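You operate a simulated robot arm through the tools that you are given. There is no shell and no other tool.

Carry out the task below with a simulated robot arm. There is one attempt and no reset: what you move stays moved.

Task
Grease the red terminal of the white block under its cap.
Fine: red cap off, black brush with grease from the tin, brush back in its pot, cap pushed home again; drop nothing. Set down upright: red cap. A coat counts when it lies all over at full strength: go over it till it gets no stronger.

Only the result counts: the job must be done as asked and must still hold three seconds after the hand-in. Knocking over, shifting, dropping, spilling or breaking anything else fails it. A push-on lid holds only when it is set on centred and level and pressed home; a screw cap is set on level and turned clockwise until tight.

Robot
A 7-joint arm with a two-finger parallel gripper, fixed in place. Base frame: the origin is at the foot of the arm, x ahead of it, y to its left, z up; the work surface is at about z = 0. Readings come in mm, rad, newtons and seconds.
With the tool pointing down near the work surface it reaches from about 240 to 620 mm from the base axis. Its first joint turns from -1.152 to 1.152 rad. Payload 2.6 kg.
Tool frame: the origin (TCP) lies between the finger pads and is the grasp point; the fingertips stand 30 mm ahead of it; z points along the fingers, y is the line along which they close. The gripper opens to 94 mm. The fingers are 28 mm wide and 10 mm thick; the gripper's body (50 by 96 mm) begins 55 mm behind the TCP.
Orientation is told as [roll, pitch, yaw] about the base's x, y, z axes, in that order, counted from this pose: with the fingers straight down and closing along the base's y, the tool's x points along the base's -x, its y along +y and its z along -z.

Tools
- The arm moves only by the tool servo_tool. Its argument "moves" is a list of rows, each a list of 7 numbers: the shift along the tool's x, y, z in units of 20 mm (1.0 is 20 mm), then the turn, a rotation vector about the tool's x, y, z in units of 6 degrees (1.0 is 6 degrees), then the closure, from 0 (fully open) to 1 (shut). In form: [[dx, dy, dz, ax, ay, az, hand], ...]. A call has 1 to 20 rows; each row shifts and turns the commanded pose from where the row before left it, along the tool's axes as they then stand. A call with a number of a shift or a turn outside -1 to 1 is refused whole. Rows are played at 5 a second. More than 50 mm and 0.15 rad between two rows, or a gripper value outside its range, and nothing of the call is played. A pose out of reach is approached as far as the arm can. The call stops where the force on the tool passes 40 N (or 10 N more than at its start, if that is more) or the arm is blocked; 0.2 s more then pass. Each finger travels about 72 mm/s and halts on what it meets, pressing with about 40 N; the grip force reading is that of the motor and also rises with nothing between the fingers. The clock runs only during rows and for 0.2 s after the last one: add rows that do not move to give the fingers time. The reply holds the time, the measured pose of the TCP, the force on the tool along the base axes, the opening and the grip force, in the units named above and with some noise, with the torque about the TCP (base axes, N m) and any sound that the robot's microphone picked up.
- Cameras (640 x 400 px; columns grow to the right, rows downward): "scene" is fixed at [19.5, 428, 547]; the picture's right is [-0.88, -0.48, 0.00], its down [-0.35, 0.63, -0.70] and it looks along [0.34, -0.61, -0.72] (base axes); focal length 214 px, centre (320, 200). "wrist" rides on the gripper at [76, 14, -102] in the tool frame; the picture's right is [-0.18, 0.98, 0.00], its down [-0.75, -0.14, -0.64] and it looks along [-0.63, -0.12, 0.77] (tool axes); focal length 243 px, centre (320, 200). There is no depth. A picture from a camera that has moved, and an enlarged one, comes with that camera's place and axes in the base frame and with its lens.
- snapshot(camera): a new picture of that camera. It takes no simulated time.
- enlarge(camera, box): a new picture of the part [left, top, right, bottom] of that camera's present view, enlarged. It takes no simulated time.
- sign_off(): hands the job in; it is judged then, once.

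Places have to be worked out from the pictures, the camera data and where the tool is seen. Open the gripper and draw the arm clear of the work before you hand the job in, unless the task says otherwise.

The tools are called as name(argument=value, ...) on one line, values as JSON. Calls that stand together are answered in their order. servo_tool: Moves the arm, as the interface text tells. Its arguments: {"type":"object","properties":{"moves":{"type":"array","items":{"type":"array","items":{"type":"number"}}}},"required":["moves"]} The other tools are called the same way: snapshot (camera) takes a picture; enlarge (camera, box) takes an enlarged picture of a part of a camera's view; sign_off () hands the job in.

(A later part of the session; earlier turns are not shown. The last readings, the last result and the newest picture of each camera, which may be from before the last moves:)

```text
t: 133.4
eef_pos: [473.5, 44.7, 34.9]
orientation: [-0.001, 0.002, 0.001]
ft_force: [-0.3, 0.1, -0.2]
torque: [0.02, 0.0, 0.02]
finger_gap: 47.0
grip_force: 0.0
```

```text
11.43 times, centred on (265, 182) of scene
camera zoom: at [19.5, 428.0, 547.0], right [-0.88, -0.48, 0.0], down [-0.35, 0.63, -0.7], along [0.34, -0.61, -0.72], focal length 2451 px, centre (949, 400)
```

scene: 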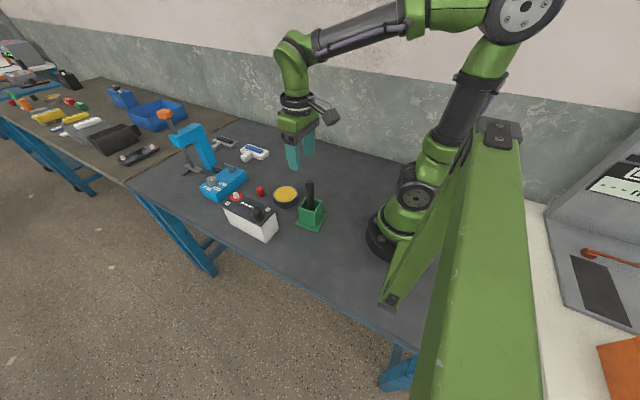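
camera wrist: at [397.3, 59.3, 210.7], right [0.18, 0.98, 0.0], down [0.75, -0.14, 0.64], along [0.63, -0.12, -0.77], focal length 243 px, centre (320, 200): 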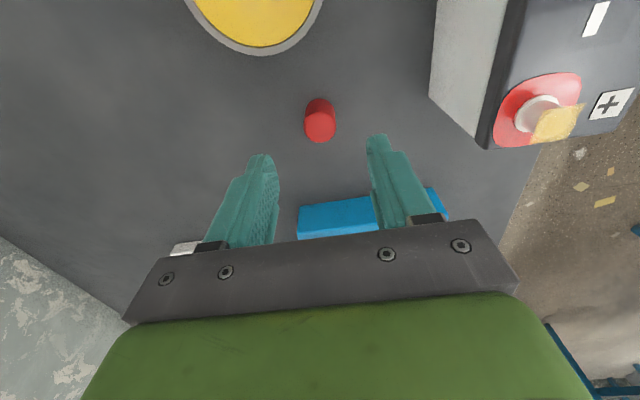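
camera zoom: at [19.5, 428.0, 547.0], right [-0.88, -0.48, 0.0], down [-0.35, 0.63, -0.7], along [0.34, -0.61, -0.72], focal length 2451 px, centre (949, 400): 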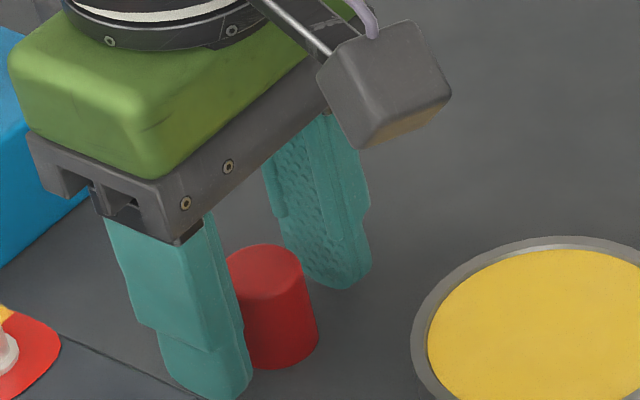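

Cap is centred. I lower 1.2 mm more and close on it.

servo_tool(moves=[[0, 0, 0.06, 0, 0, 0, 0.5], [0, 0, 0, 0, 0, 0, 0.6], [0, 0, 0, 0, 0, 0, 0.75], [0, 0, 0, 0, 0, 0, 1], [0, 0, 0, 0, 0, 0, 1], [0, 0, 0, 0, 0, 0, 1]])

enlarge(camera="wrist", box=[260, 120, 380, 220])

```text
t: 134.8
eef_pos: [474.0, 44.5, 34.6]
orientation: [0.001, 0.0, 0.0]
ft_force: [0.3, 0.3, 0.7]
torque: [0.0, -0.03, 0.0]
finger_gap: 24.5
grip_force: 39.7
```

```text
4.00 times, centred on (320, 170) of wrist
camera zoom: at [396.9, 59.8, 136.5], right [0.18, 0.98, 0.0], down [0.75, -0.14, 0.64], along [0.63, -0.12, -0.77], focal length 970 px, centre (320, 320)
```

zoom: 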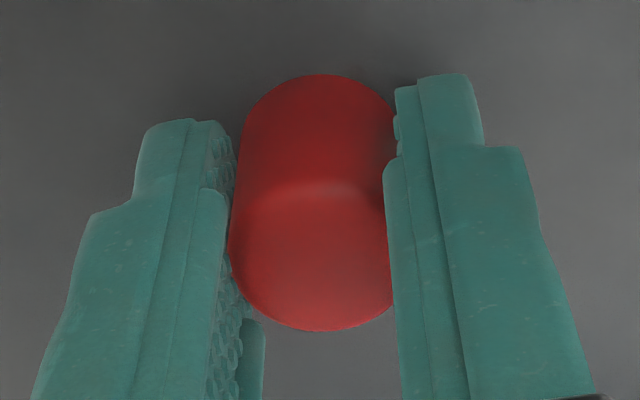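

The cap is gripped again (24.5 mm). I lift it and carry it above the post at about (457.9, 152.7).

servo_tool(moves=[[0, 0, -0.3, 0, 0, 0, 1], [0, 0, -0.95, 0, 0, 0, 1], [0, 0, -1, 0, 0, 0, 1], [0, 0, -1, 0, 0, 0, 1], [0, 0, -1, 0, 0, 0, 1], [0, 0, -1, 0, 0, 0, 1], [0, 0, -1, 0, 0, 0, 1], [0, 0, -1, 0, 0, 0, 1], [0.13, 0.8983, 0, 0, 0, 0, 1], [0.13, 0.8983, 0, 0, 0, 0, 1], [0.13, 0.8983, 0, 0, 0, 0, 1], [0.13, 0.8983, 0, 0, 0, 0, 1], [0.13, 0.8983, 0, 0, 0, 0, 1], [0.13, 0.8983, 0, 0, 0, 0, 1], [0, 0, 0, 0, 0, 0, 1], [0, 0, 0, 0, 0, 0, 1]])

enlarge(camera="wrist", box=[260, 70, 380, 220])

enlarge(camera="scene", box=[215, 140, 275, 210])

```text
t: 138.2
eef_pos: [459.9, 152.0, 181.1]
orientation: [0.001, 0.001, 0.0]
ft_force: [-0.1, -1.0, -0.3]
torque: [-0.02, 0.0, 0.01]
finger_gap: 24.5
grip_force: 39.9
```

```text
2.67 times, centred on (320, 145) of wrist
camera zoom: at [383.2, 167.3, 282.0], right [0.18, 0.98, 0.0], down [0.75, -0.14, 0.64], along [0.63, -0.12, -0.77], focal length 647 px, centre (320, 347)
```

zoom: 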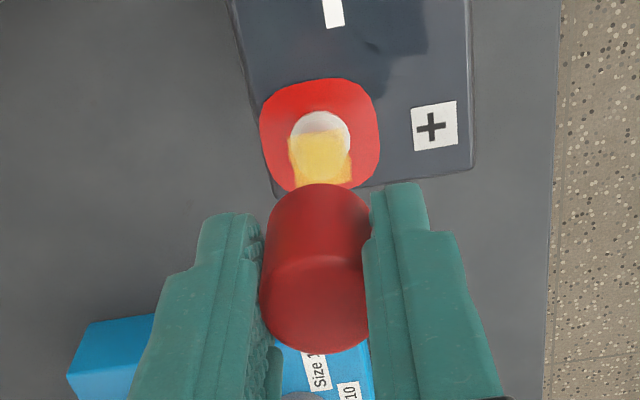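

```text
5.71 times, centred on (245, 175) of scene
camera zoom: at [19.5, 428.0, 547.0], right [-0.88, -0.48, 0.0], down [-0.35, 0.63, -0.7], along [0.34, -0.61, -0.72], focal length 1226 px, centre (749, 343)
```

zoom: 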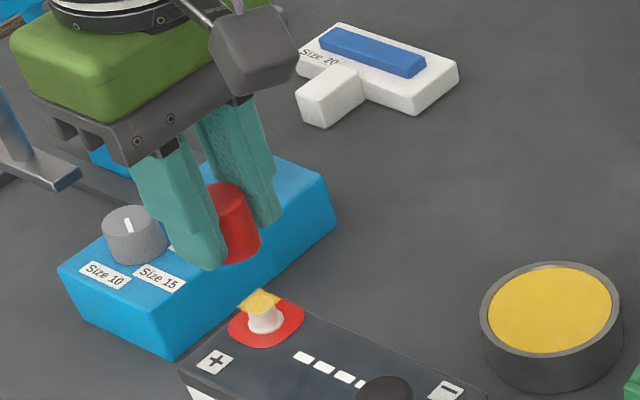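

Lateral alignment is good; the post is ~2 mm in −x of the cap. I correct that and lower to ~10 mm above the post top for a finer check.

servo_tool(moves=[[0.095, 0, 0.4, 0, 0, 0, 1], [0, 0, 0.5, 0, 0, 0, 1], [0, 0, 0.3, 0, 0, 0, 1], [0, 0, 0, 0, 0, 0, 1], [0, 0, 0, 0, 0, 0, 1]])

enlarge(camera="wrist", box=[280, 90, 360, 160])

enlarge(camera="scene", box=[225, 170, 260, 205])

```text
t: 139.4
eef_pos: [457.5, 151.8, 156.5]
orientation: [0.001, 0.0, 0.0]
ft_force: [0.0, 0.2, -0.2]
torque: [0.02, -0.01, 0.03]
finger_gap: 24.5
grip_force: 40.1
```

```text
5.71 times, centred on (320, 125) of wrist
camera zoom: at [380.0, 166.4, 257.6], right [0.18, 0.98, 0.0], down [0.75, -0.14, 0.64], along [0.63, -0.12, -0.77], focal length 1386 px, centre (320, 629)
```

zoom: 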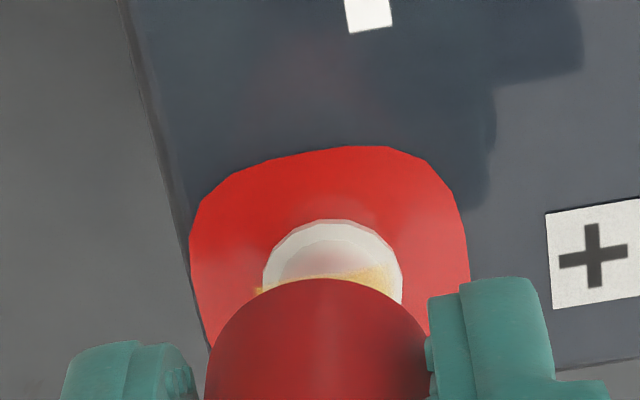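

```text
11.43 times, centred on (242, 188) of scene
camera zoom: at [19.5, 428.0, 547.0], right [-0.88, -0.48, 0.0], down [-0.35, 0.63, -0.7], along [0.34, -0.61, -0.72], focal length 2451 px, centre (1206, 343)
```

zoom: 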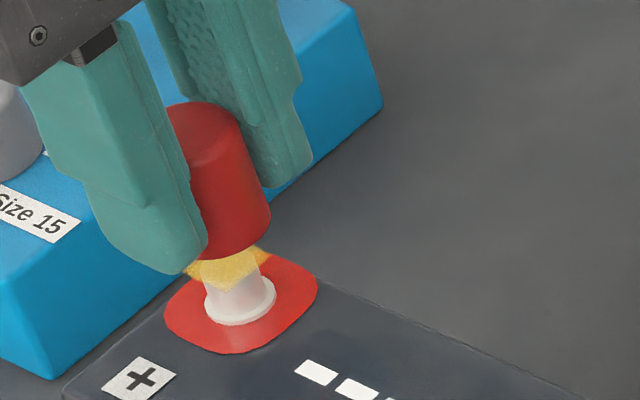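

The post is now at (+0.9, +1.4) mm relative to the cap axis (terminal ≈(457.5, 152.9)). I correct.

servo_tool(moves=[[-0.045, 0.07, 0, 0, 0, 0, 1], [0, 0, 0, 0, 0, 0, 1], [0, 0, 0, 0, 0, 0, 1]])

enlarge(camera="wrist", box=[280, 90, 360, 160])

enlarge(camera="scene", box=[225, 170, 260, 205])

```text
t: 140.2
eef_pos: [457.4, 152.9, 156.3]
orientation: [0.001, 0.0, 0.001]
ft_force: [0.7, -0.9, -0.7]
torque: [0.01, -0.01, 0.0]
finger_gap: 24.5
grip_force: 39.8
```

```text
5.71 times, centred on (320, 125) of wrist
camera zoom: at [381.2, 168.1, 257.3], right [0.18, 0.98, 0.0], down [0.75, -0.14, 0.64], along [0.63, -0.12, -0.77], focal length 1386 px, centre (320, 629)
```

zoom: 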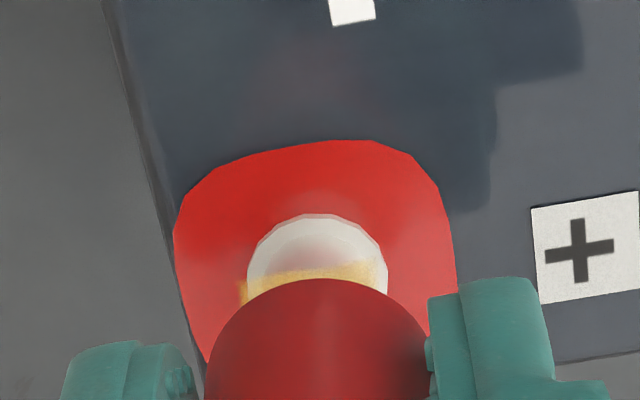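

```text
11.43 times, centred on (242, 188) of scene
camera zoom: at [19.5, 428.0, 547.0], right [-0.88, -0.48, 0.0], down [-0.35, 0.63, -0.7], along [0.34, -0.61, -0.72], focal length 2451 px, centre (1206, 343)
```

zoom: 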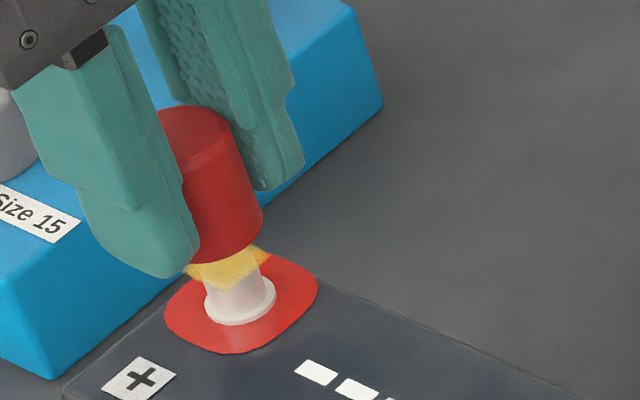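

Aligned within ~0.5 mm. I shift 0.4 mm in −x and lower in small steps, checking for lateral force as the cap passes over the post.

servo_tool(moves=[[0.02, -0.01, 0.2, 0, 0, 0, 1], [0, 0, 0.2, 0, 0, 0, 1], [0, 0, 0, 0, 0, 0, 1]])

enlarge(camera="wrist", box=[280, 90, 360, 160])

enlarge(camera="scene", box=[225, 170, 260, 205])

```text
t: 141.0
eef_pos: [455.7, 154.6, 149.5]
orientation: [-0.001, -0.001, 0.0]
ft_force: [-0.3, 0.1, 0.4]
torque: [0.01, -0.03, -0.01]
finger_gap: 24.6
grip_force: 40.1
```

```text
5.71 times, centred on (320, 125) of wrist
camera zoom: at [379.2, 168.3, 250.6], right [0.18, 0.98, 0.0], down [0.75, -0.14, 0.64], along [0.63, -0.12, -0.77], focal length 1386 px, centre (320, 629)
```

zoom: 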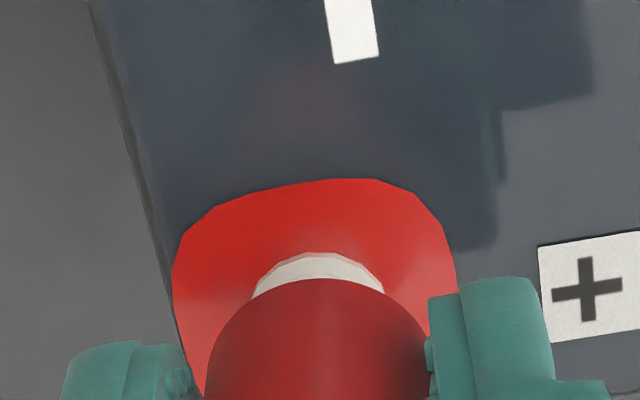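

```text
11.43 times, centred on (242, 188) of scene
camera zoom: at [19.5, 428.0, 547.0], right [-0.88, -0.48, 0.0], down [-0.35, 0.63, -0.7], along [0.34, -0.61, -0.72], focal length 2451 px, centre (1206, 343)
```

zoom: 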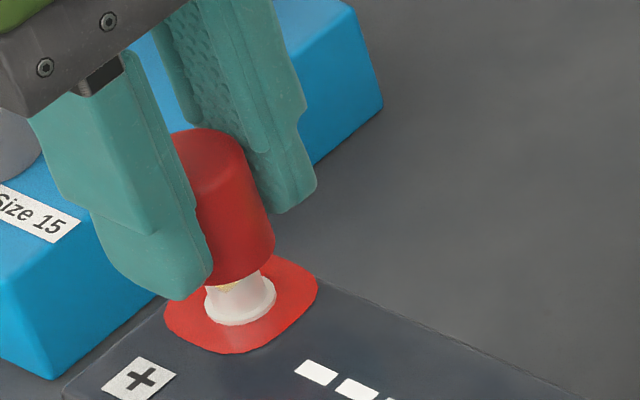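

x came out ~1.5 mm short of the post axis. I correct by +1.2 mm and re-check.

servo_tool(moves=[[-0.06, -0.01, 0, 0, 0, 0, 1], [0, 0, 0, 0, 0, 0, 1], [0, 0, 0, 0, 0, 0, 1]])

enlarge(camera="wrist", box=[280, 90, 360, 160])

enlarge(camera="scene", box=[225, 170, 260, 205])

```text
t: 141.8
eef_pos: [457.1, 151.3, 149.1]
orientation: [0.001, 0.0, -0.001]
ft_force: [-0.2, -0.1, 0.0]
torque: [-0.01, -0.02, -0.03]
finger_gap: 24.2
grip_force: 40.4
```

```text
5.71 times, centred on (320, 125) of wrist
camera zoom: at [380.8, 167.7, 250.8], right [0.18, 0.98, 0.0], down [0.75, -0.14, 0.64], along [0.63, -0.12, -0.77], focal length 1386 px, centre (320, 629)
```

zoom: 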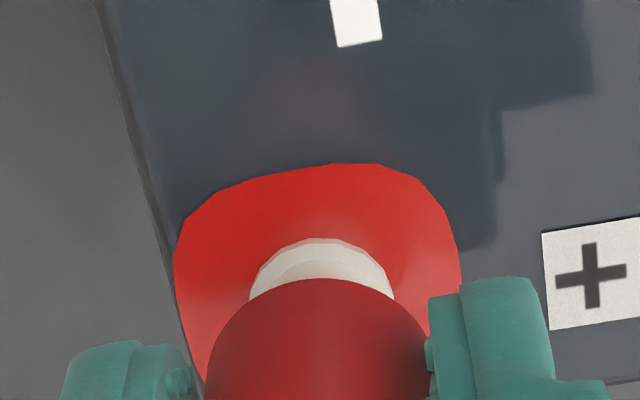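

```text
11.43 times, centred on (242, 188) of scene
camera zoom: at [19.5, 428.0, 547.0], right [-0.88, -0.48, 0.0], down [-0.35, 0.63, -0.7], along [0.34, -0.61, -0.72], focal length 2451 px, centre (1206, 343)
```

zoom: 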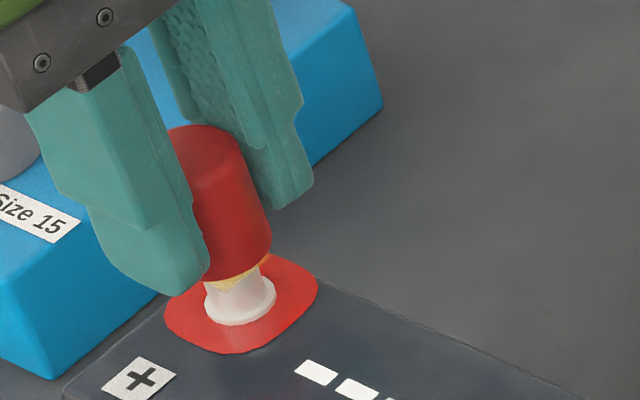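

Alignment is within ~0.6 mm. I lower in 2 mm steps, watching forces.

servo_tool(moves=[[0.01, 0, 0.1, 0, 0, 0, 1], [0, 0, 0.1, 0, 0, 0, 1], [0, 0, 0, 0, 0, 0, 1]])

servo_tool(moves=[[0, 0, 0.1, 0, 0, 0, 1], [0, 0, 0, 0, 0, 0, 1]])

enlarge(camera="wrist", box=[280, 90, 360, 160])

enlarge(camera="scene", box=[225, 170, 260, 205])

```text
t: 142.6
eef_pos: [457.1, 153.6, 143.8]
orientation: [0.0, 0.0, 0.002]
ft_force: [0.4, 0.2, -0.5]
torque: [0.01, 0.02, -0.01]
finger_gap: 24.6
grip_force: 40.9
```

```text
t: 143.2
eef_pos: [457.0, 152.1, 142.8]
orientation: [0.0, 0.001, 0.001]
ft_force: [-0.4, -0.2, -0.6]
torque: [0.02, 0.01, 0.03]
finger_gap: 24.5
grip_force: 40.0
```

```text
5.71 times, centred on (320, 125) of wrist
camera zoom: at [381.2, 168.0, 244.7], right [0.18, 0.98, 0.0], down [0.75, -0.14, 0.64], along [0.63, -0.12, -0.77], focal length 1386 px, centre (320, 629)
```

zoom: 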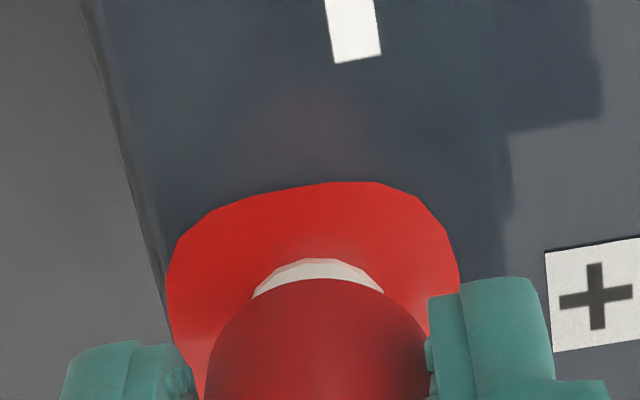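

```text
11.43 times, centred on (242, 188) of scene
camera zoom: at [19.5, 428.0, 547.0], right [-0.88, -0.48, 0.0], down [-0.35, 0.63, -0.7], along [0.34, -0.61, -0.72], focal length 2451 px, centre (1206, 343)
```

zoom: 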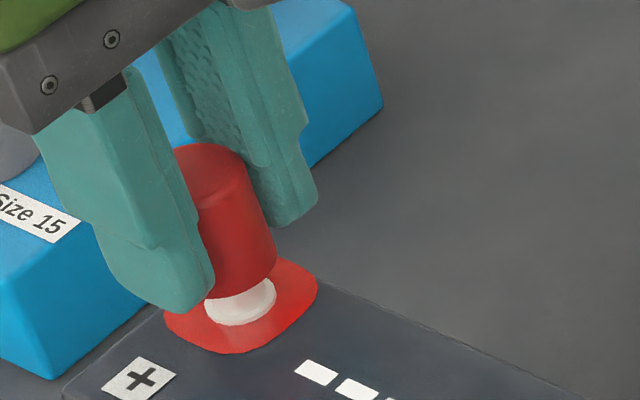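

No contact while the cap passes the post top — good. I shift 0.6 mm in −x and go on down in 2 mm steps.

servo_tool(moves=[[0.03, 0, 0.05, 0, 0, 0, 1], [0, 0, 0.05, 0, 0, 0, 1], [0, 0, 0, 0, 0, 0, 1]])

servo_tool(moves=[[0, 0, 0.1, 0, 0, 0, 1], [0, 0, 0, 0, 0, 0, 1]])

enlarge(camera="wrist", box=[280, 90, 360, 160])

enlarge(camera="scene", box=[225, 170, 260, 205])

```text
t: 144.0
eef_pos: [456.9, 152.1, 140.1]
orientation: [-0.001, 0.0, 0.001]
ft_force: [0.2, 0.5, 0.2]
torque: [0.04, -0.02, 0.03]
finger_gap: 24.2
grip_force: 40.1
```

```text
t: 144.6
eef_pos: [456.4, 153.5, 138.8]
orientation: [-0.001, 0.001, 0.002]
ft_force: [-0.4, 0.2, -0.7]
torque: [0.03, -0.03, 0.03]
finger_gap: 24.4
grip_force: 40.2
```

```text
5.71 times, centred on (320, 125) of wrist
camera zoom: at [379.1, 168.7, 240.3], right [0.18, 0.98, 0.0], down [0.75, -0.14, 0.64], along [0.63, -0.12, -0.77], focal length 1386 px, centre (320, 629)
```

zoom: 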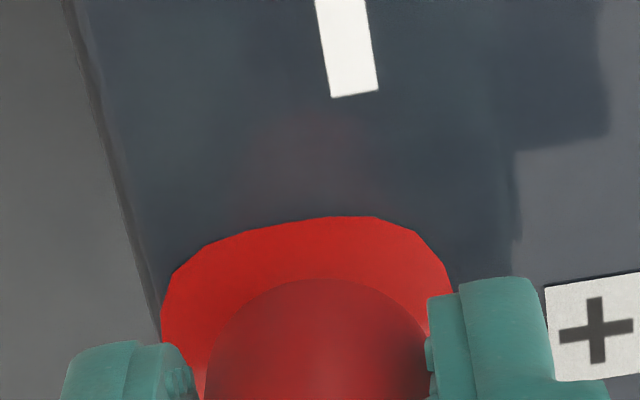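

```text
11.43 times, centred on (242, 188) of scene
camera zoom: at [19.5, 428.0, 547.0], right [-0.88, -0.48, 0.0], down [-0.35, 0.63, -0.7], along [0.34, -0.61, -0.72], focal length 2451 px, centre (1206, 343)
```

zoom: 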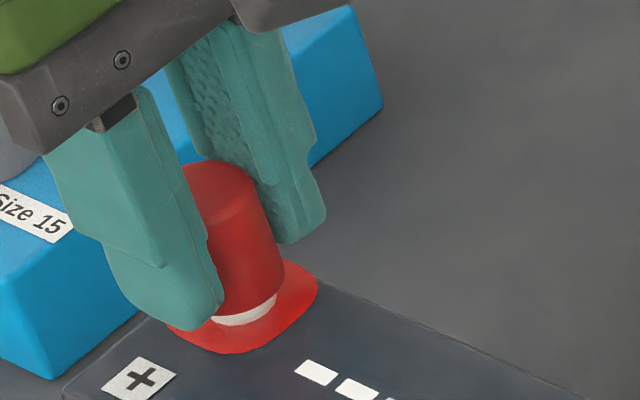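

The cap is now ~1–1.5 mm too far in −x. Still free of contact; I correct by (+1.1, −0.6) and re-check.

servo_tool(moves=[[-0.055, -0.03, 0, 0, 0, 0, 1], [0, 0, 0, 0, 0, 0, 1], [0, 0, 0, 0, 0, 0, 1]])

enlarge(camera="wrist", box=[280, 90, 360, 160])

enlarge(camera="scene", box=[230, 180, 256, 205])

```text
t: 145.4
eef_pos: [457.9, 153.4, 138.0]
orientation: [0.0, 0.001, 0.0]
ft_force: [0.0, -0.6, 0.1]
torque: [0.0, 0.03, -0.05]
finger_gap: 24.5
grip_force: 40.1
```

```text
5.71 times, centred on (320, 125) of wrist
camera zoom: at [380.1, 168.5, 240.3], right [0.18, 0.98, 0.0], down [0.75, -0.14, 0.64], along [0.63, -0.12, -0.77], focal length 1386 px, centre (320, 629)
```

zoom: 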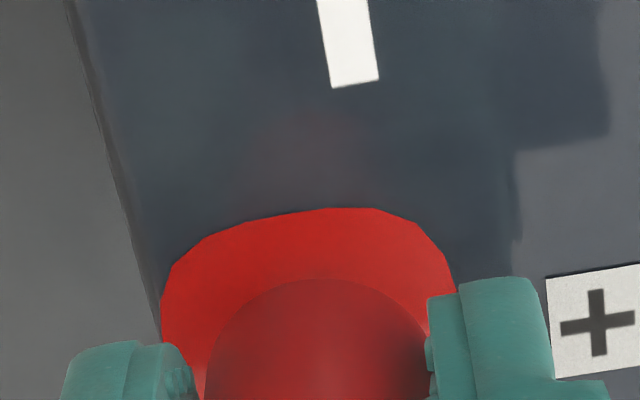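

```text
16.00 times, centred on (243, 192) of scene
camera zoom: at [19.5, 428.0, 547.0], right [-0.88, -0.48, 0.0], down [-0.35, 0.63, -0.7], along [0.34, -0.61, -0.72], focal length 3432 px, centre (1552, 320)
```

zoom: 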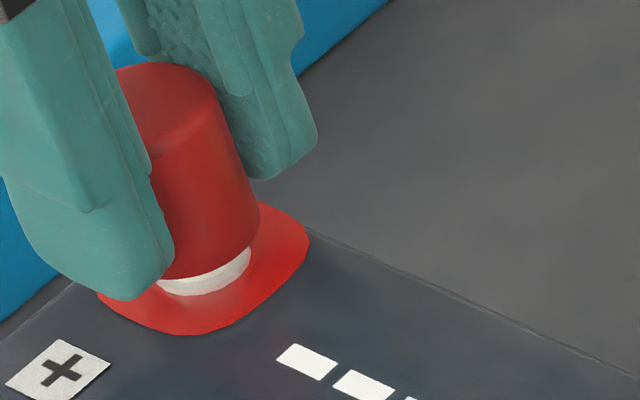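

Forward alignment is good; lateral is ~0.6 mm to the +y side. I correct 0.6 mm and lower 3 mm further.

servo_tool(moves=[[0, -0.03, 0.05, 0, 0, 0, 1], [0, 0, 0.1, 0, 0, 0, 1], [0, 0, 0, 0, 0, 0, 1], [0, 0, 0, 0, 0, 0, 1]])

enlarge(camera="wrist", box=[280, 90, 360, 160])

enlarge(camera="scene", box=[230, 180, 256, 205])

```text
t: 146.4
eef_pos: [457.7, 150.1, 135.5]
orientation: [0.001, 0.0, -0.001]
ft_force: [-0.5, 0.0, -0.1]
torque: [0.01, -0.01, 0.02]
finger_gap: 24.6
grip_force: 40.2
```

```text
5.71 times, centred on (320, 125) of wrist
camera zoom: at [380.6, 166.5, 237.5], right [0.18, 0.98, 0.0], down [0.75, -0.14, 0.64], along [0.63, -0.12, -0.77], focal length 1386 px, centre (320, 629)
```

zoom: 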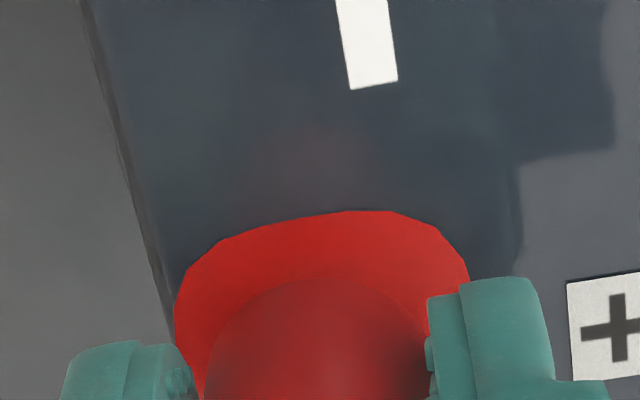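

```text
16.00 times, centred on (243, 192) of scene
camera zoom: at [19.5, 428.0, 547.0], right [-0.88, -0.48, 0.0], down [-0.35, 0.63, -0.7], along [0.34, -0.61, -0.72], focal length 3432 px, centre (1552, 320)
```

zoom: 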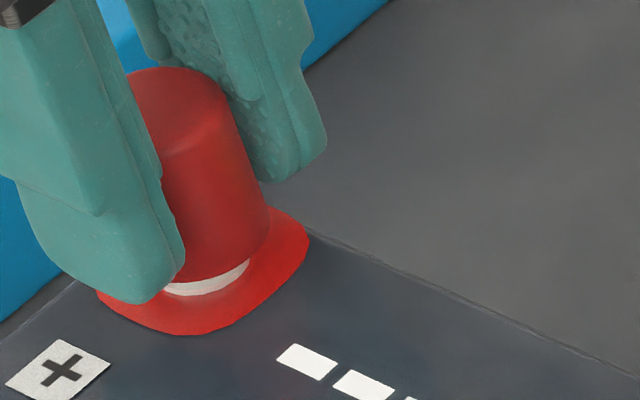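

The y position came out at 151.6 (cap ~1.5 mm to the −y side of the ring by the camera geometry). I correct +1.5 mm in y without lowering.

servo_tool(moves=[[-0.01, 0.075, 0, 0, 0, 0, 1], [0, 0, 0, 0, 0, 0, 1], [0, 0, 0, 0, 0, 0, 1]])

enlarge(camera="wrist", box=[280, 90, 360, 160])

enlarge(camera="scene", box=[230, 180, 256, 205])

```text
t: 147.2
eef_pos: [457.9, 152.8, 135.6]
orientation: [0.0, 0.001, 0.001]
ft_force: [0.0, -0.5, 0.2]
torque: [-0.02, 0.0, 0.05]
finger_gap: 24.3
grip_force: 40.3
```

```text
5.71 times, centred on (320, 125) of wrist
camera zoom: at [380.8, 168.6, 237.6], right [0.18, 0.98, 0.0], down [0.75, -0.14, 0.64], along [0.63, -0.12, -0.77], focal length 1386 px, centre (320, 629)
```

zoom: 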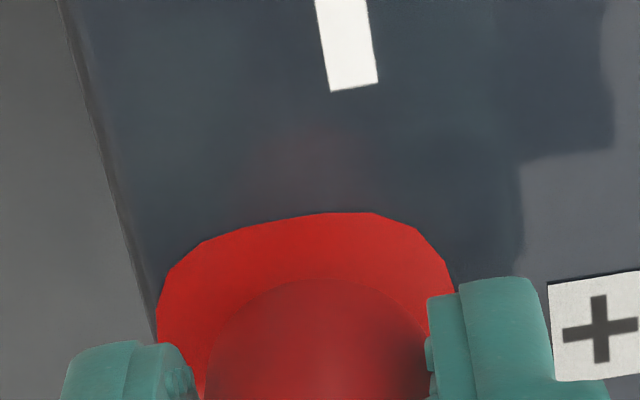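

```text
16.00 times, centred on (243, 192) of scene
camera zoom: at [19.5, 428.0, 547.0], right [-0.88, -0.48, 0.0], down [-0.35, 0.63, -0.7], along [0.34, -0.61, -0.72], focal length 3432 px, centre (1552, 320)
```

zoom: 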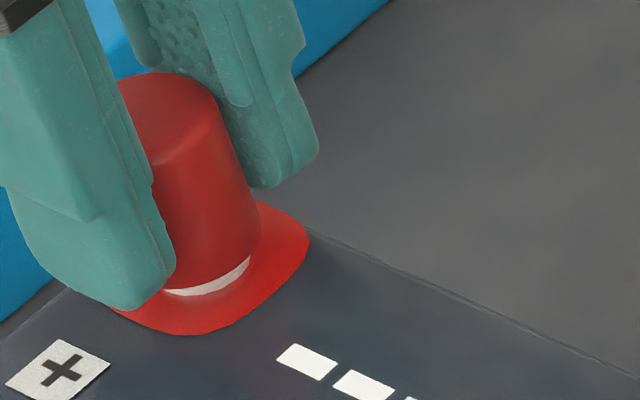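

Alignment is now within ~0.5 mm by the camera geometry. I lower 1 mm at a time, reading forces.

servo_tool(moves=[[0, -0.01, 0.06, 0, 0, 0, 1], [0, 0, 0, 0, 0, 0, 1]])

servo_tool(moves=[[0, 0, 0.06, 0, 0, 0, 1], [0, 0, 0, 0, 0, 0, 1]])

servo_tool(moves=[[0, 0, 0.05, 0, 0, 0, 1], [0, 0, 0, 0, 0, 0, 1]])

enlarge(camera="wrist", box=[280, 90, 360, 160])

enlarge(camera="scene", box=[230, 180, 256, 205])

```text
t: 147.8
eef_pos: [458.1, 153.5, 133.0]
orientation: [0.001, -0.001, 0.0]
ft_force: [0.5, -0.4, 0.7]
torque: [-0.03, 0.0, -0.02]
finger_gap: 24.7
grip_force: 39.9
```

```text
t: 148.4
eef_pos: [457.2, 153.5, 132.8]
orientation: [0.0, -0.001, -0.001]
ft_force: [-0.2, -0.6, 1.9]
torque: [-0.03, -0.03, 0.01]
finger_gap: 24.7
grip_force: 40.2
```

```text
t: 149.0
eef_pos: [460.1, 153.7, 132.0]
orientation: [0.001, 0.0, -0.001]
ft_force: [-0.1, 0.3, 2.6]
torque: [-0.01, -0.02, -0.01]
finger_gap: 24.4
grip_force: 40.0
```

```text
5.71 times, centred on (320, 125) of wrist
camera zoom: at [381.7, 168.4, 233.6], right [0.18, 0.98, 0.0], down [0.75, -0.14, 0.64], along [0.63, -0.12, -0.77], focal length 1386 px, centre (320, 629)
```

zoom: 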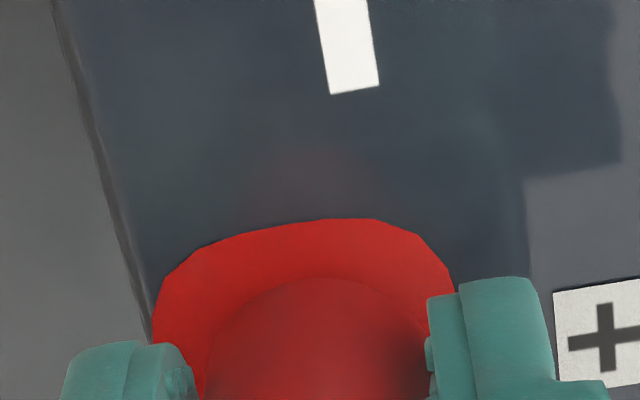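

```text
16.00 times, centred on (243, 192) of scene
camera zoom: at [19.5, 428.0, 547.0], right [-0.88, -0.48, 0.0], down [-0.35, 0.63, -0.7], along [0.34, -0.61, -0.72], focal length 3432 px, centre (1552, 320)
```

zoom: 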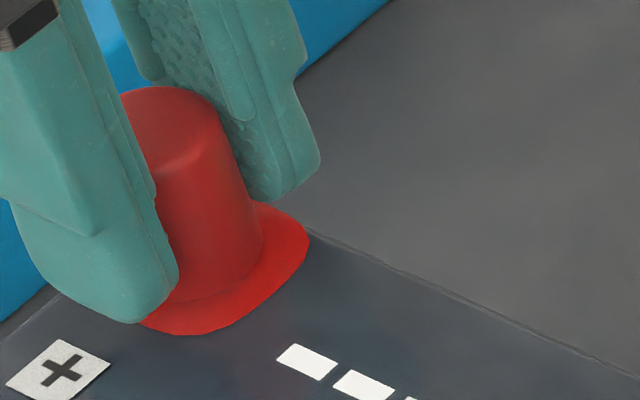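

The cap has gone over the base ring with only 2.6 N and no side force. I continue pressing down in 1 mm steps.

servo_tool(moves=[[0, 0, 0.05, 0, 0, 0, 1], [0, 0, 0, 0, 0, 0, 1]])

servo_tool(moves=[[0, 0, 0.05, 0, 0, 0, 1], [0, 0, 0, 0, 0, 0, 1]])

servo_tool(moves=[[0, 0, 0.05, 0, 0, 0, 1], [0, 0, 0, 0, 0, 0, 1]])

enlarge(camera="scene", box=[230, 180, 256, 205])

enlarge(camera="wrist", box=[280, 90, 360, 160])

```text
t: 149.6
eef_pos: [457.2, 154.6, 131.5]
orientation: [-0.002, 0.0, -0.002]
ft_force: [-0.1, -0.2, 3.4]
torque: [-0.01, 0.01, 0.0]
finger_gap: 24.5
grip_force: 39.4
```

```text
t: 150.2
eef_pos: [458.8, 154.4, 130.1]
orientation: [0.001, -0.003, 0.001]
ft_force: [1.9, -0.7, 4.8]
torque: [-0.02, -0.04, -0.01]
finger_gap: 24.6
grip_force: 39.7
```

```text
t: 150.8
eef_pos: [458.6, 153.8, 129.3]
orientation: [0.002, -0.002, 0.0]
ft_force: [-10.7, -3.7, 22.0]
torque: [-0.2, 0.29, 0.04]
finger_gap: 24.5
grip_force: 40.0
```

```text
16.00 times, centred on (243, 192) of scene
camera zoom: at [19.4, 427.9, 547.1], right [-0.88, -0.48, 0.0], down [-0.35, 0.63, -0.7], along [0.34, -0.61, -0.72], focal length 3432 px, centre (1552, 320)
```

zoom: 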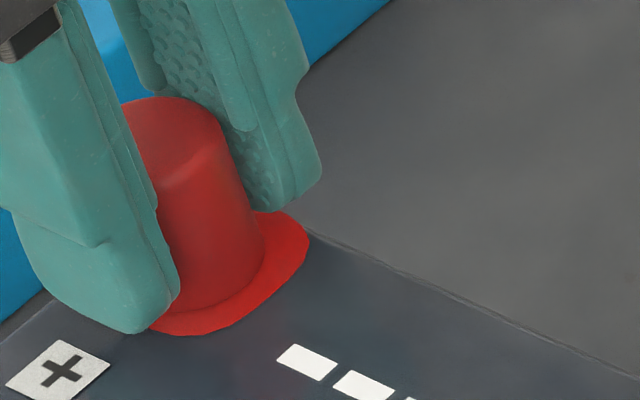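

```text
5.71 times, centred on (320, 125) of wrist
camera zoom: at [381.5, 169.0, 231.6], right [0.18, 0.98, 0.0], down [0.75, -0.14, 0.64], along [0.63, -0.12, -0.77], focal length 1386 px, centre (320, 629)
```

zoom: 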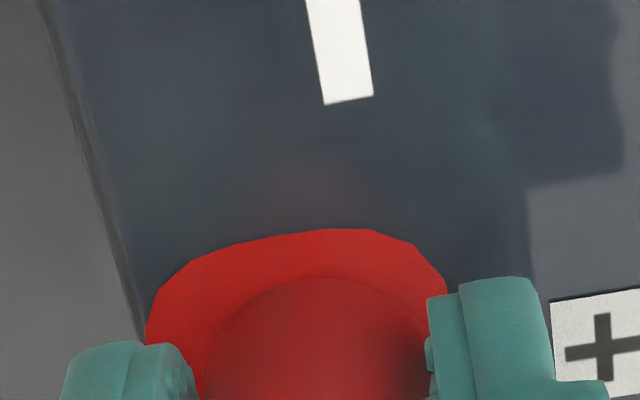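

Vertical force rose to 22 N with a −10.7 N side force in x, so the cap is seating but the tool is ~1 mm too far in +x. I relieve sideways first.

servo_tool(moves=[[0.04, -0.015, 0, 0, 0, 0, 1], [0, 0, 0, 0, 0, 0, 1]])

```text
t: 151.4
eef_pos: [458.8, 155.0, 129.8]
orientation: [0.001, -0.005, 0.0]
ft_force: [-6.4, -2.2, 29.9]
torque: [-0.13, 0.5, -0.05]
finger_gap: 24.4
grip_force: 40.3
```

Side force reduced; Fz is 30 N. I relieve a little more sideways and slightly up.

servo_tool(moves=[[0.03, -0.015, -0.02, 0, 0, 0, 1], [0, 0, 0, 0, 0, 0, 1]])

enlarge(camera="scene", box=[230, 180, 256, 205])

enlarge(camera="wrist", box=[280, 90, 360, 160])

```text
t: 152.0
eef_pos: [457.5, 153.0, 128.8]
orientation: [0.002, -0.004, 0.004]
ft_force: [5.3, 6.2, 20.6]
torque: [0.08, 0.06, -0.07]
finger_gap: 24.5
grip_force: 40.2
```

```text
16.00 times, centred on (243, 192) of scene
camera zoom: at [19.4, 427.9, 547.1], right [-0.88, -0.48, 0.0], down [-0.35, 0.63, -0.7], along [0.34, -0.61, -0.72], focal length 3432 px, centre (1552, 320)
```

zoom: 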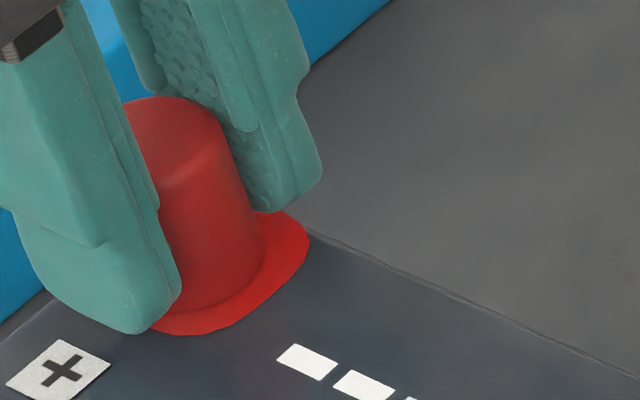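

```text
5.71 times, centred on (320, 125) of wrist
camera zoom: at [380.9, 168.5, 231.1], right [0.18, 0.98, 0.0], down [0.75, -0.14, 0.65], along [0.64, -0.11, -0.76], focal length 1386 px, centre (320, 629)
```

zoom: 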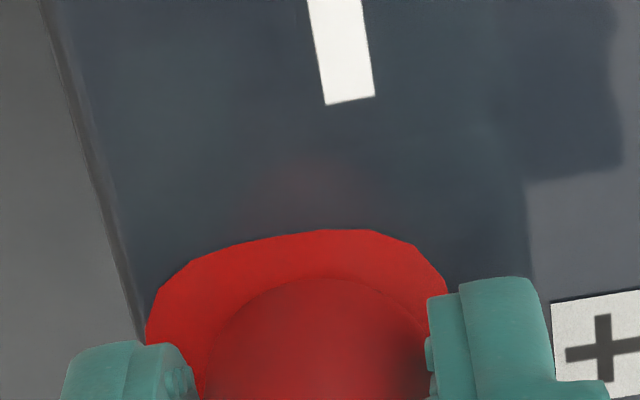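

Side forces flipped sign, so the centre lies between; the cap bottom is at home height (94.6). I centre it and press down further to ~35 N.

servo_tool(moves=[[-0.013, 0.012, 0, 0, 0, 0, 1], [0, 0, 0, 0, 0, 0, 1]])

servo_tool(moves=[[0, 0, 0.03, 0, 0, 0, 1], [0, 0, 0, 0, 0, 0, 1]])

```text
t: 152.6
eef_pos: [458.2, 154.2, 130.0]
orientation: [0.001, -0.003, 0.001]
ft_force: [4.5, 7.4, 19.0]
torque: [0.19, -0.2, 0.02]
finger_gap: 24.9
grip_force: 39.5
```

```text
t: 153.2
eef_pos: [457.7, 154.0, 130.1]
orientation: [0.001, -0.003, -0.001]
ft_force: [0.2, 5.7, 24.0]
torque: [0.19, -0.07, 0.0]
finger_gap: 24.6
grip_force: 39.5
```

Fz 24 N with Fy 5.7 N; I centre y a touch more and press further.

servo_tool(moves=[[0, 0.02, 0.02, 0, 0, 0, 1], [0, 0, 0.02, 0, 0, 0, 1], [0, 0, 0, 0, 0, 0, 1]])

servo_tool(moves=[[0, 0, 0.03, 0, 0, 0, 1], [0, 0, 0, 0, 0, 0, 1]])

enlarge(camera="scene", box=[230, 180, 256, 205])

enlarge(camera="wrist", box=[280, 90, 360, 160])

```text
t: 154.0
eef_pos: [458.0, 155.1, 128.9]
orientation: [0.001, -0.006, -0.001]
ft_force: [2.2, 3.3, 27.4]
torque: [-0.04, 0.23, 0.0]
finger_gap: 24.7
grip_force: 39.9
```

```text
t: 154.6
eef_pos: [459.0, 154.4, 128.7]
orientation: [0.001, -0.007, -0.002]
ft_force: [-3.5, -3.1, 33.1]
torque: [-0.14, 0.21, 0.04]
finger_gap: 24.5
grip_force: 40.4
```

```text
16.00 times, centred on (243, 192) of scene
camera zoom: at [19.3, 427.9, 547.1], right [-0.88, -0.48, 0.0], down [-0.35, 0.63, -0.7], along [0.34, -0.61, -0.72], focal length 3432 px, centre (1552, 320)
```

zoom: 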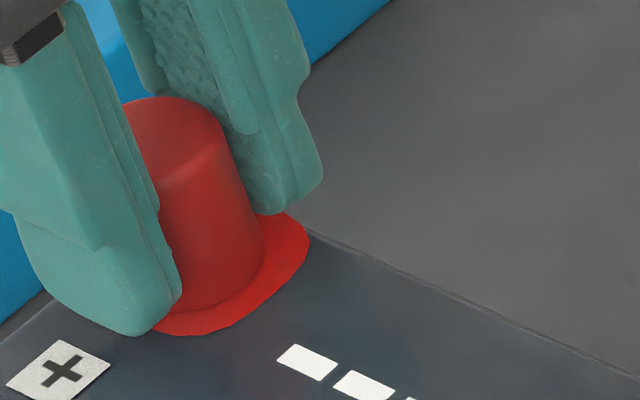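

```text
5.71 times, centred on (320, 125) of wrist
camera zoom: at [380.8, 168.9, 230.6], right [0.18, 0.98, 0.0], down [0.75, -0.14, 0.65], along [0.64, -0.12, -0.76], focal length 1386 px, centre (320, 629)
```

zoom: 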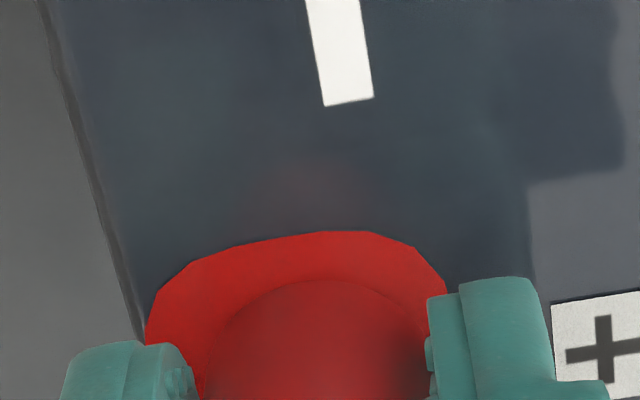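

The cap is at a hard stop with 33 N (fingers begin to slip on it), so it is seated. I relieve most of the pressure and release the grip.

servo_tool(moves=[[0, 0, -0.06, 0, 0, 0, 1], [0, 0, 0, 0, 0, 0, 1]])

servo_tool(moves=[[0, 0, 0, 0, 0, 0, 0.7], [0, 0, 0, 0, 0, 0, 0.6], [0, 0, 0, 0, 0, 0, 0.5], [0, 0, 0, 0, 0, 0, 0.45], [0, 0, 0, 0, 0, 0, 0.45]])

enlarge(camera="scene", box=[230, 180, 256, 205])

enlarge(camera="wrist", box=[270, 90, 370, 210])

```text
t: 155.2
eef_pos: [458.4, 154.8, 129.3]
orientation: [0.001, -0.004, 0.001]
ft_force: [-0.8, -4.1, 28.6]
torque: [-0.15, 0.02, 0.03]
finger_gap: 24.4
grip_force: 40.5
```

```text
t: 156.4
eef_pos: [458.8, 154.1, 127.0]
orientation: [0.0, 0.001, -0.001]
ft_force: [-0.5, 0.0, -0.8]
torque: [0.0, -0.01, 0.03]
finger_gap: 51.6
grip_force: 0.1
```

```text
16.00 times, centred on (243, 192) of scene
camera zoom: at [19.5, 428.0, 547.0], right [-0.88, -0.48, 0.0], down [-0.35, 0.63, -0.7], along [0.34, -0.61, -0.72], focal length 3432 px, centre (1552, 320)
```

zoom: 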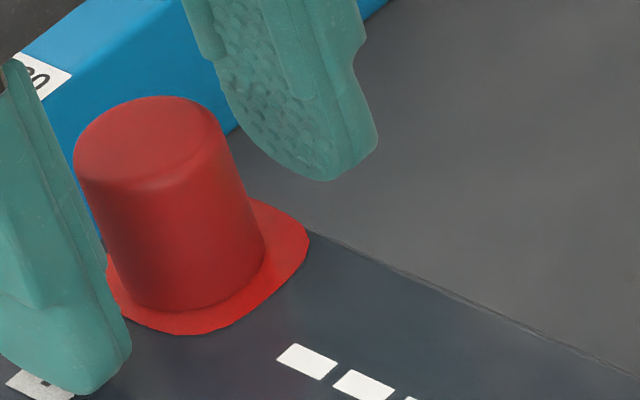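

```text
3.33 times, centred on (320, 150) of wrist
camera zoom: at [380.5, 169.4, 229.2], right [0.18, 0.98, 0.0], down [0.75, -0.14, 0.64], along [0.63, -0.12, -0.77], focal length 809 px, centre (320, 367)
```

zoom: 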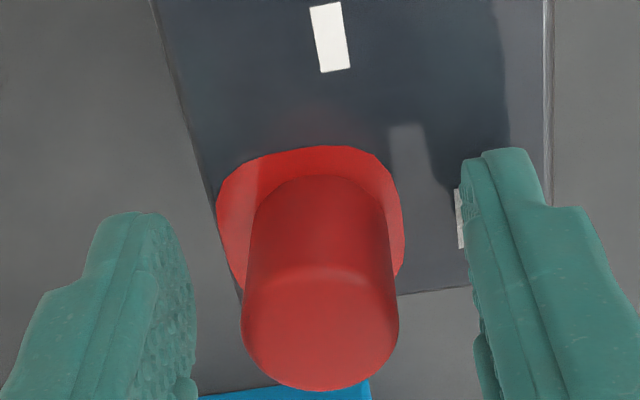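

The cap sits on the collar like at the start. I retreat straight up and compare with the initial close-ups.

servo_tool(moves=[[0, 0, -0.3, 0, 0, 0, 0.45], [0, 0, -0.8, 0, 0, 0, 0.4], [0, 0, -0.9, 0, 0, 0, 0.4], [0, 0, -0.9, 0, 0, 0, 0.4], [0, 0, -0.2, 0, 0, 0, 0.4], [0, 0, 0, 0, 0, 0, 0.4]])

enlarge(camera="scene", box=[215, 170, 275, 210])

enlarge(camera="wrist", box=[270, 80, 380, 160])

```text
t: 157.8
eef_pos: [457.3, 153.3, 188.2]
orientation: [0.0, 0.0, 0.0]
ft_force: [0.3, -0.5, -1.1]
torque: [-0.02, 0.02, 0.03]
finger_gap: 56.3
grip_force: 0.0
```

```text
10.00 times, centred on (245, 190) of scene
camera zoom: at [19.5, 428.0, 547.0], right [-0.88, -0.48, 0.0], down [-0.35, 0.63, -0.7], along [0.34, -0.61, -0.72], focal length 2145 px, centre (1070, 300)
```

zoom: 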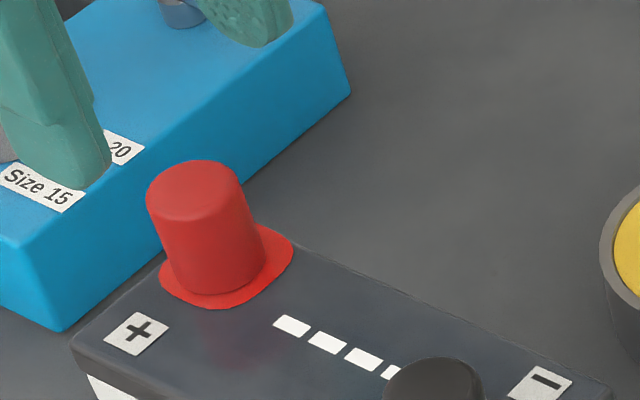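

```text
5.00 times, centred on (325, 120) of wrist
camera zoom: at [380.1, 167.9, 290.8], right [0.18, 0.98, 0.0], down [0.75, -0.14, 0.64], along [0.63, -0.12, -0.77], focal length 1213 px, centre (295, 600)
```

zoom: 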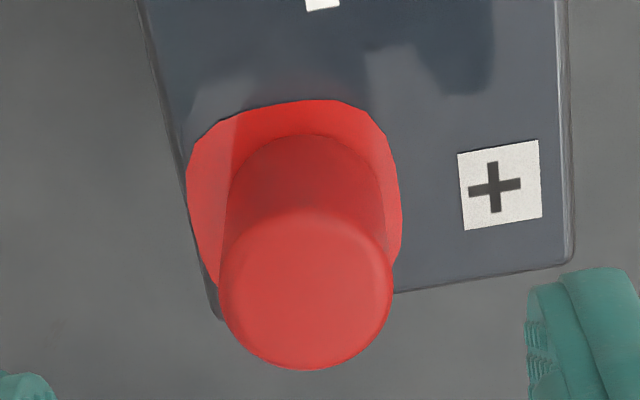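

Compared with the start, the cap sits about 2 mm off-centre toward +y (and slightly +x) on the collar, so I'll re-grip and recentre it. The tool is now almost exactly over the terminal axis; I descend again with open fingers.

servo_tool(moves=[[-0.02, 0, 0.8, 0, 0, 0, 0.4], [0, 0, 0.8, 0, 0, 0, 0.4], [0, 0, 0.7, 0, 0, 0, 0.4], [0, 0, 0.4, 0, 0, 0, 0.45], [0, 0, 0, 0, 0, 0, 0.45], [0, 0, 0, 0, 0, 0, 0.45]])

enlarge(camera="wrist", box=[260, 90, 380, 210])

```text
t: 159.2
eef_pos: [458.9, 152.2, 134.4]
orientation: [0.0, 0.0, 0.0]
ft_force: [-0.4, -0.9, 0.1]
torque: [-0.01, 0.02, 0.0]
finger_gap: 51.7
grip_force: 0.0
```

```text
3.33 times, centred on (320, 150) of wrist
camera zoom: at [381.3, 167.3, 237.0], right [0.18, 0.98, 0.0], down [0.75, -0.14, 0.64], along [0.63, -0.12, -0.77], focal length 809 px, centre (320, 367)
```

zoom: 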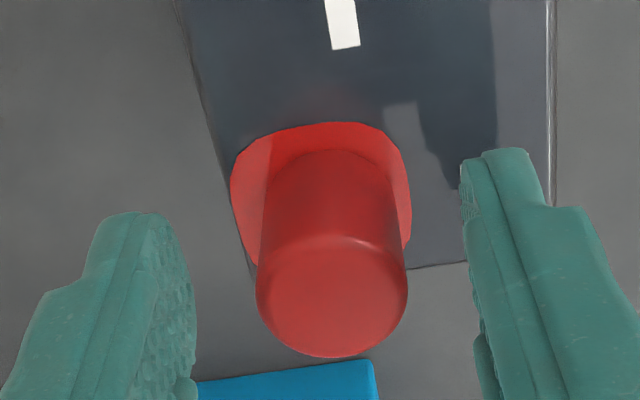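

The tool axis is now laterally on the collar centre, and the cap is 2 mm to +y of it. I lower to grip height and verify before closing.

servo_tool(moves=[[0, 0, 0.15, 0, 0, 0, 0.45], [0, 0, 0.12, 0, 0, 0, 0.45], [0, 0, 0, 0, 0, 0, 0.45]])

enlarge(camera="wrist", box=[260, 90, 380, 210])

```text
t: 160.0
eef_pos: [457.9, 152.9, 130.1]
orientation: [-0.001, 0.0, 0.002]
ft_force: [-0.9, -0.6, -0.1]
torque: [-0.02, -0.02, 0.01]
finger_gap: 51.9
grip_force: 0.0
```

```text
3.33 times, centred on (320, 150) of wrist
camera zoom: at [380.1, 167.9, 231.7], right [0.18, 0.98, 0.0], down [0.75, -0.14, 0.64], along [0.63, -0.12, -0.77], focal length 809 px, centre (320, 367)
```

zoom: 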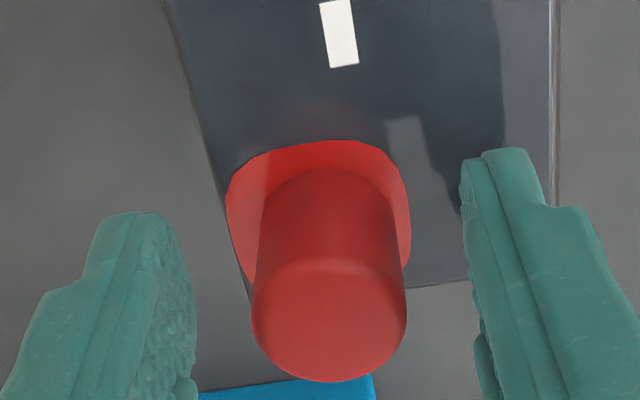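

I close slowly; the +y finger will nudge the cap back toward the axis.

servo_tool(moves=[[0, 0, 0, 0, 0, 0, 0.6], [0, 0, 0, 0, 0, 0, 0.68], [0, 0, 0, 0, 0, 0, 0.72], [0, 0, 0, 0, 0, 0, 0.76], [0, 0, 0, 0, 0, 0, 1], [0, 0, 0, 0, 0, 0, 1]])

enlarge(camera="wrist", box=[260, 90, 380, 210])

enlarge(camera="scene", box=[215, 170, 275, 210])

```text
t: 161.4
eef_pos: [456.9, 152.8, 130.0]
orientation: [-0.001, 0.0, -0.001]
ft_force: [1.3, 2.9, 0.2]
torque: [0.09, 0.02, -0.08]
finger_gap: 24.3
grip_force: 40.1
```

```text
3.33 times, centred on (320, 150) of wrist
camera zoom: at [380.1, 168.1, 231.9], right [0.18, 0.98, 0.0], down [0.75, -0.14, 0.64], along [0.63, -0.12, -0.77], focal length 809 px, centre (320, 367)
```

zoom: 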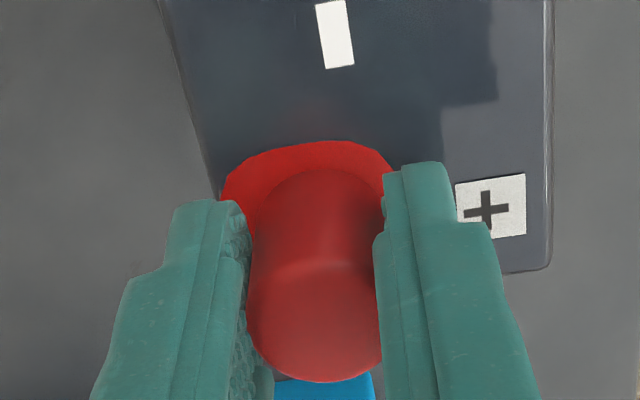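

```text
10.00 times, centred on (245, 190) of scene
camera zoom: at [19.5, 428.0, 547.0], right [-0.88, -0.48, 0.0], down [-0.35, 0.63, -0.7], along [0.34, -0.61, -0.72], focal length 2145 px, centre (1070, 300)
```

zoom: 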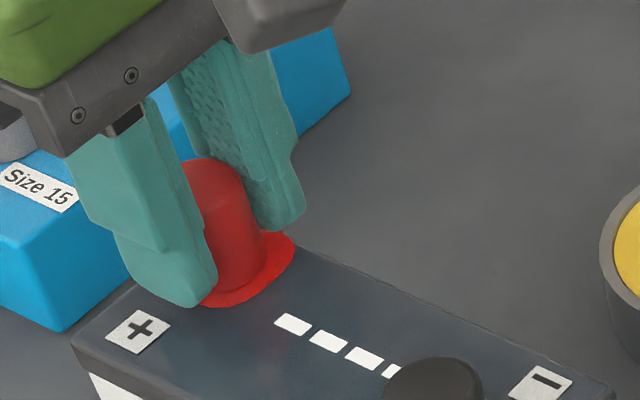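

The cap is now within ~0.5 mm of the collar centre. I press down from here in small steps.

servo_tool(moves=[[0, -0.01, 0.03, 0, 0, 0, 1], [0, 0, 0, 0, 0, 0, 1]])

servo_tool(moves=[[0, 0, 0.03, 0, 0, 0, 1], [0, 0, 0, 0, 0, 0, 1]])

enlarge(camera="wrist", box=[260, 90, 380, 210])

```text
t: 162.0
eef_pos: [457.1, 152.7, 129.7]
orientation: [-0.001, 0.0, -0.001]
ft_force: [-8.7, 0.3, 12.4]
torque: [-0.04, 0.23, 0.02]
finger_gap: 24.4
grip_force: 39.8
```

```text
t: 162.6
eef_pos: [456.7, 153.4, 129.2]
orientation: [0.001, -0.002, 0.001]
ft_force: [-11.8, -2.4, 20.2]
torque: [-0.13, 0.34, 0.0]
finger_gap: 24.7
grip_force: 40.3
```

```text
3.33 times, centred on (320, 150) of wrist
camera zoom: at [380.8, 168.2, 231.7], right [0.18, 0.98, 0.0], down [0.75, -0.14, 0.64], along [0.63, -0.12, -0.77], focal length 809 px, centre (320, 367)
```

zoom: 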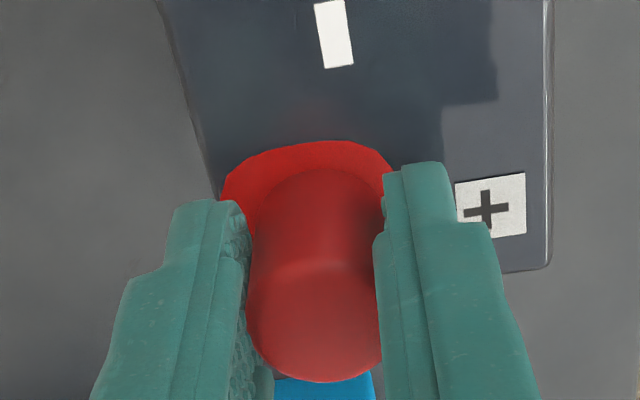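

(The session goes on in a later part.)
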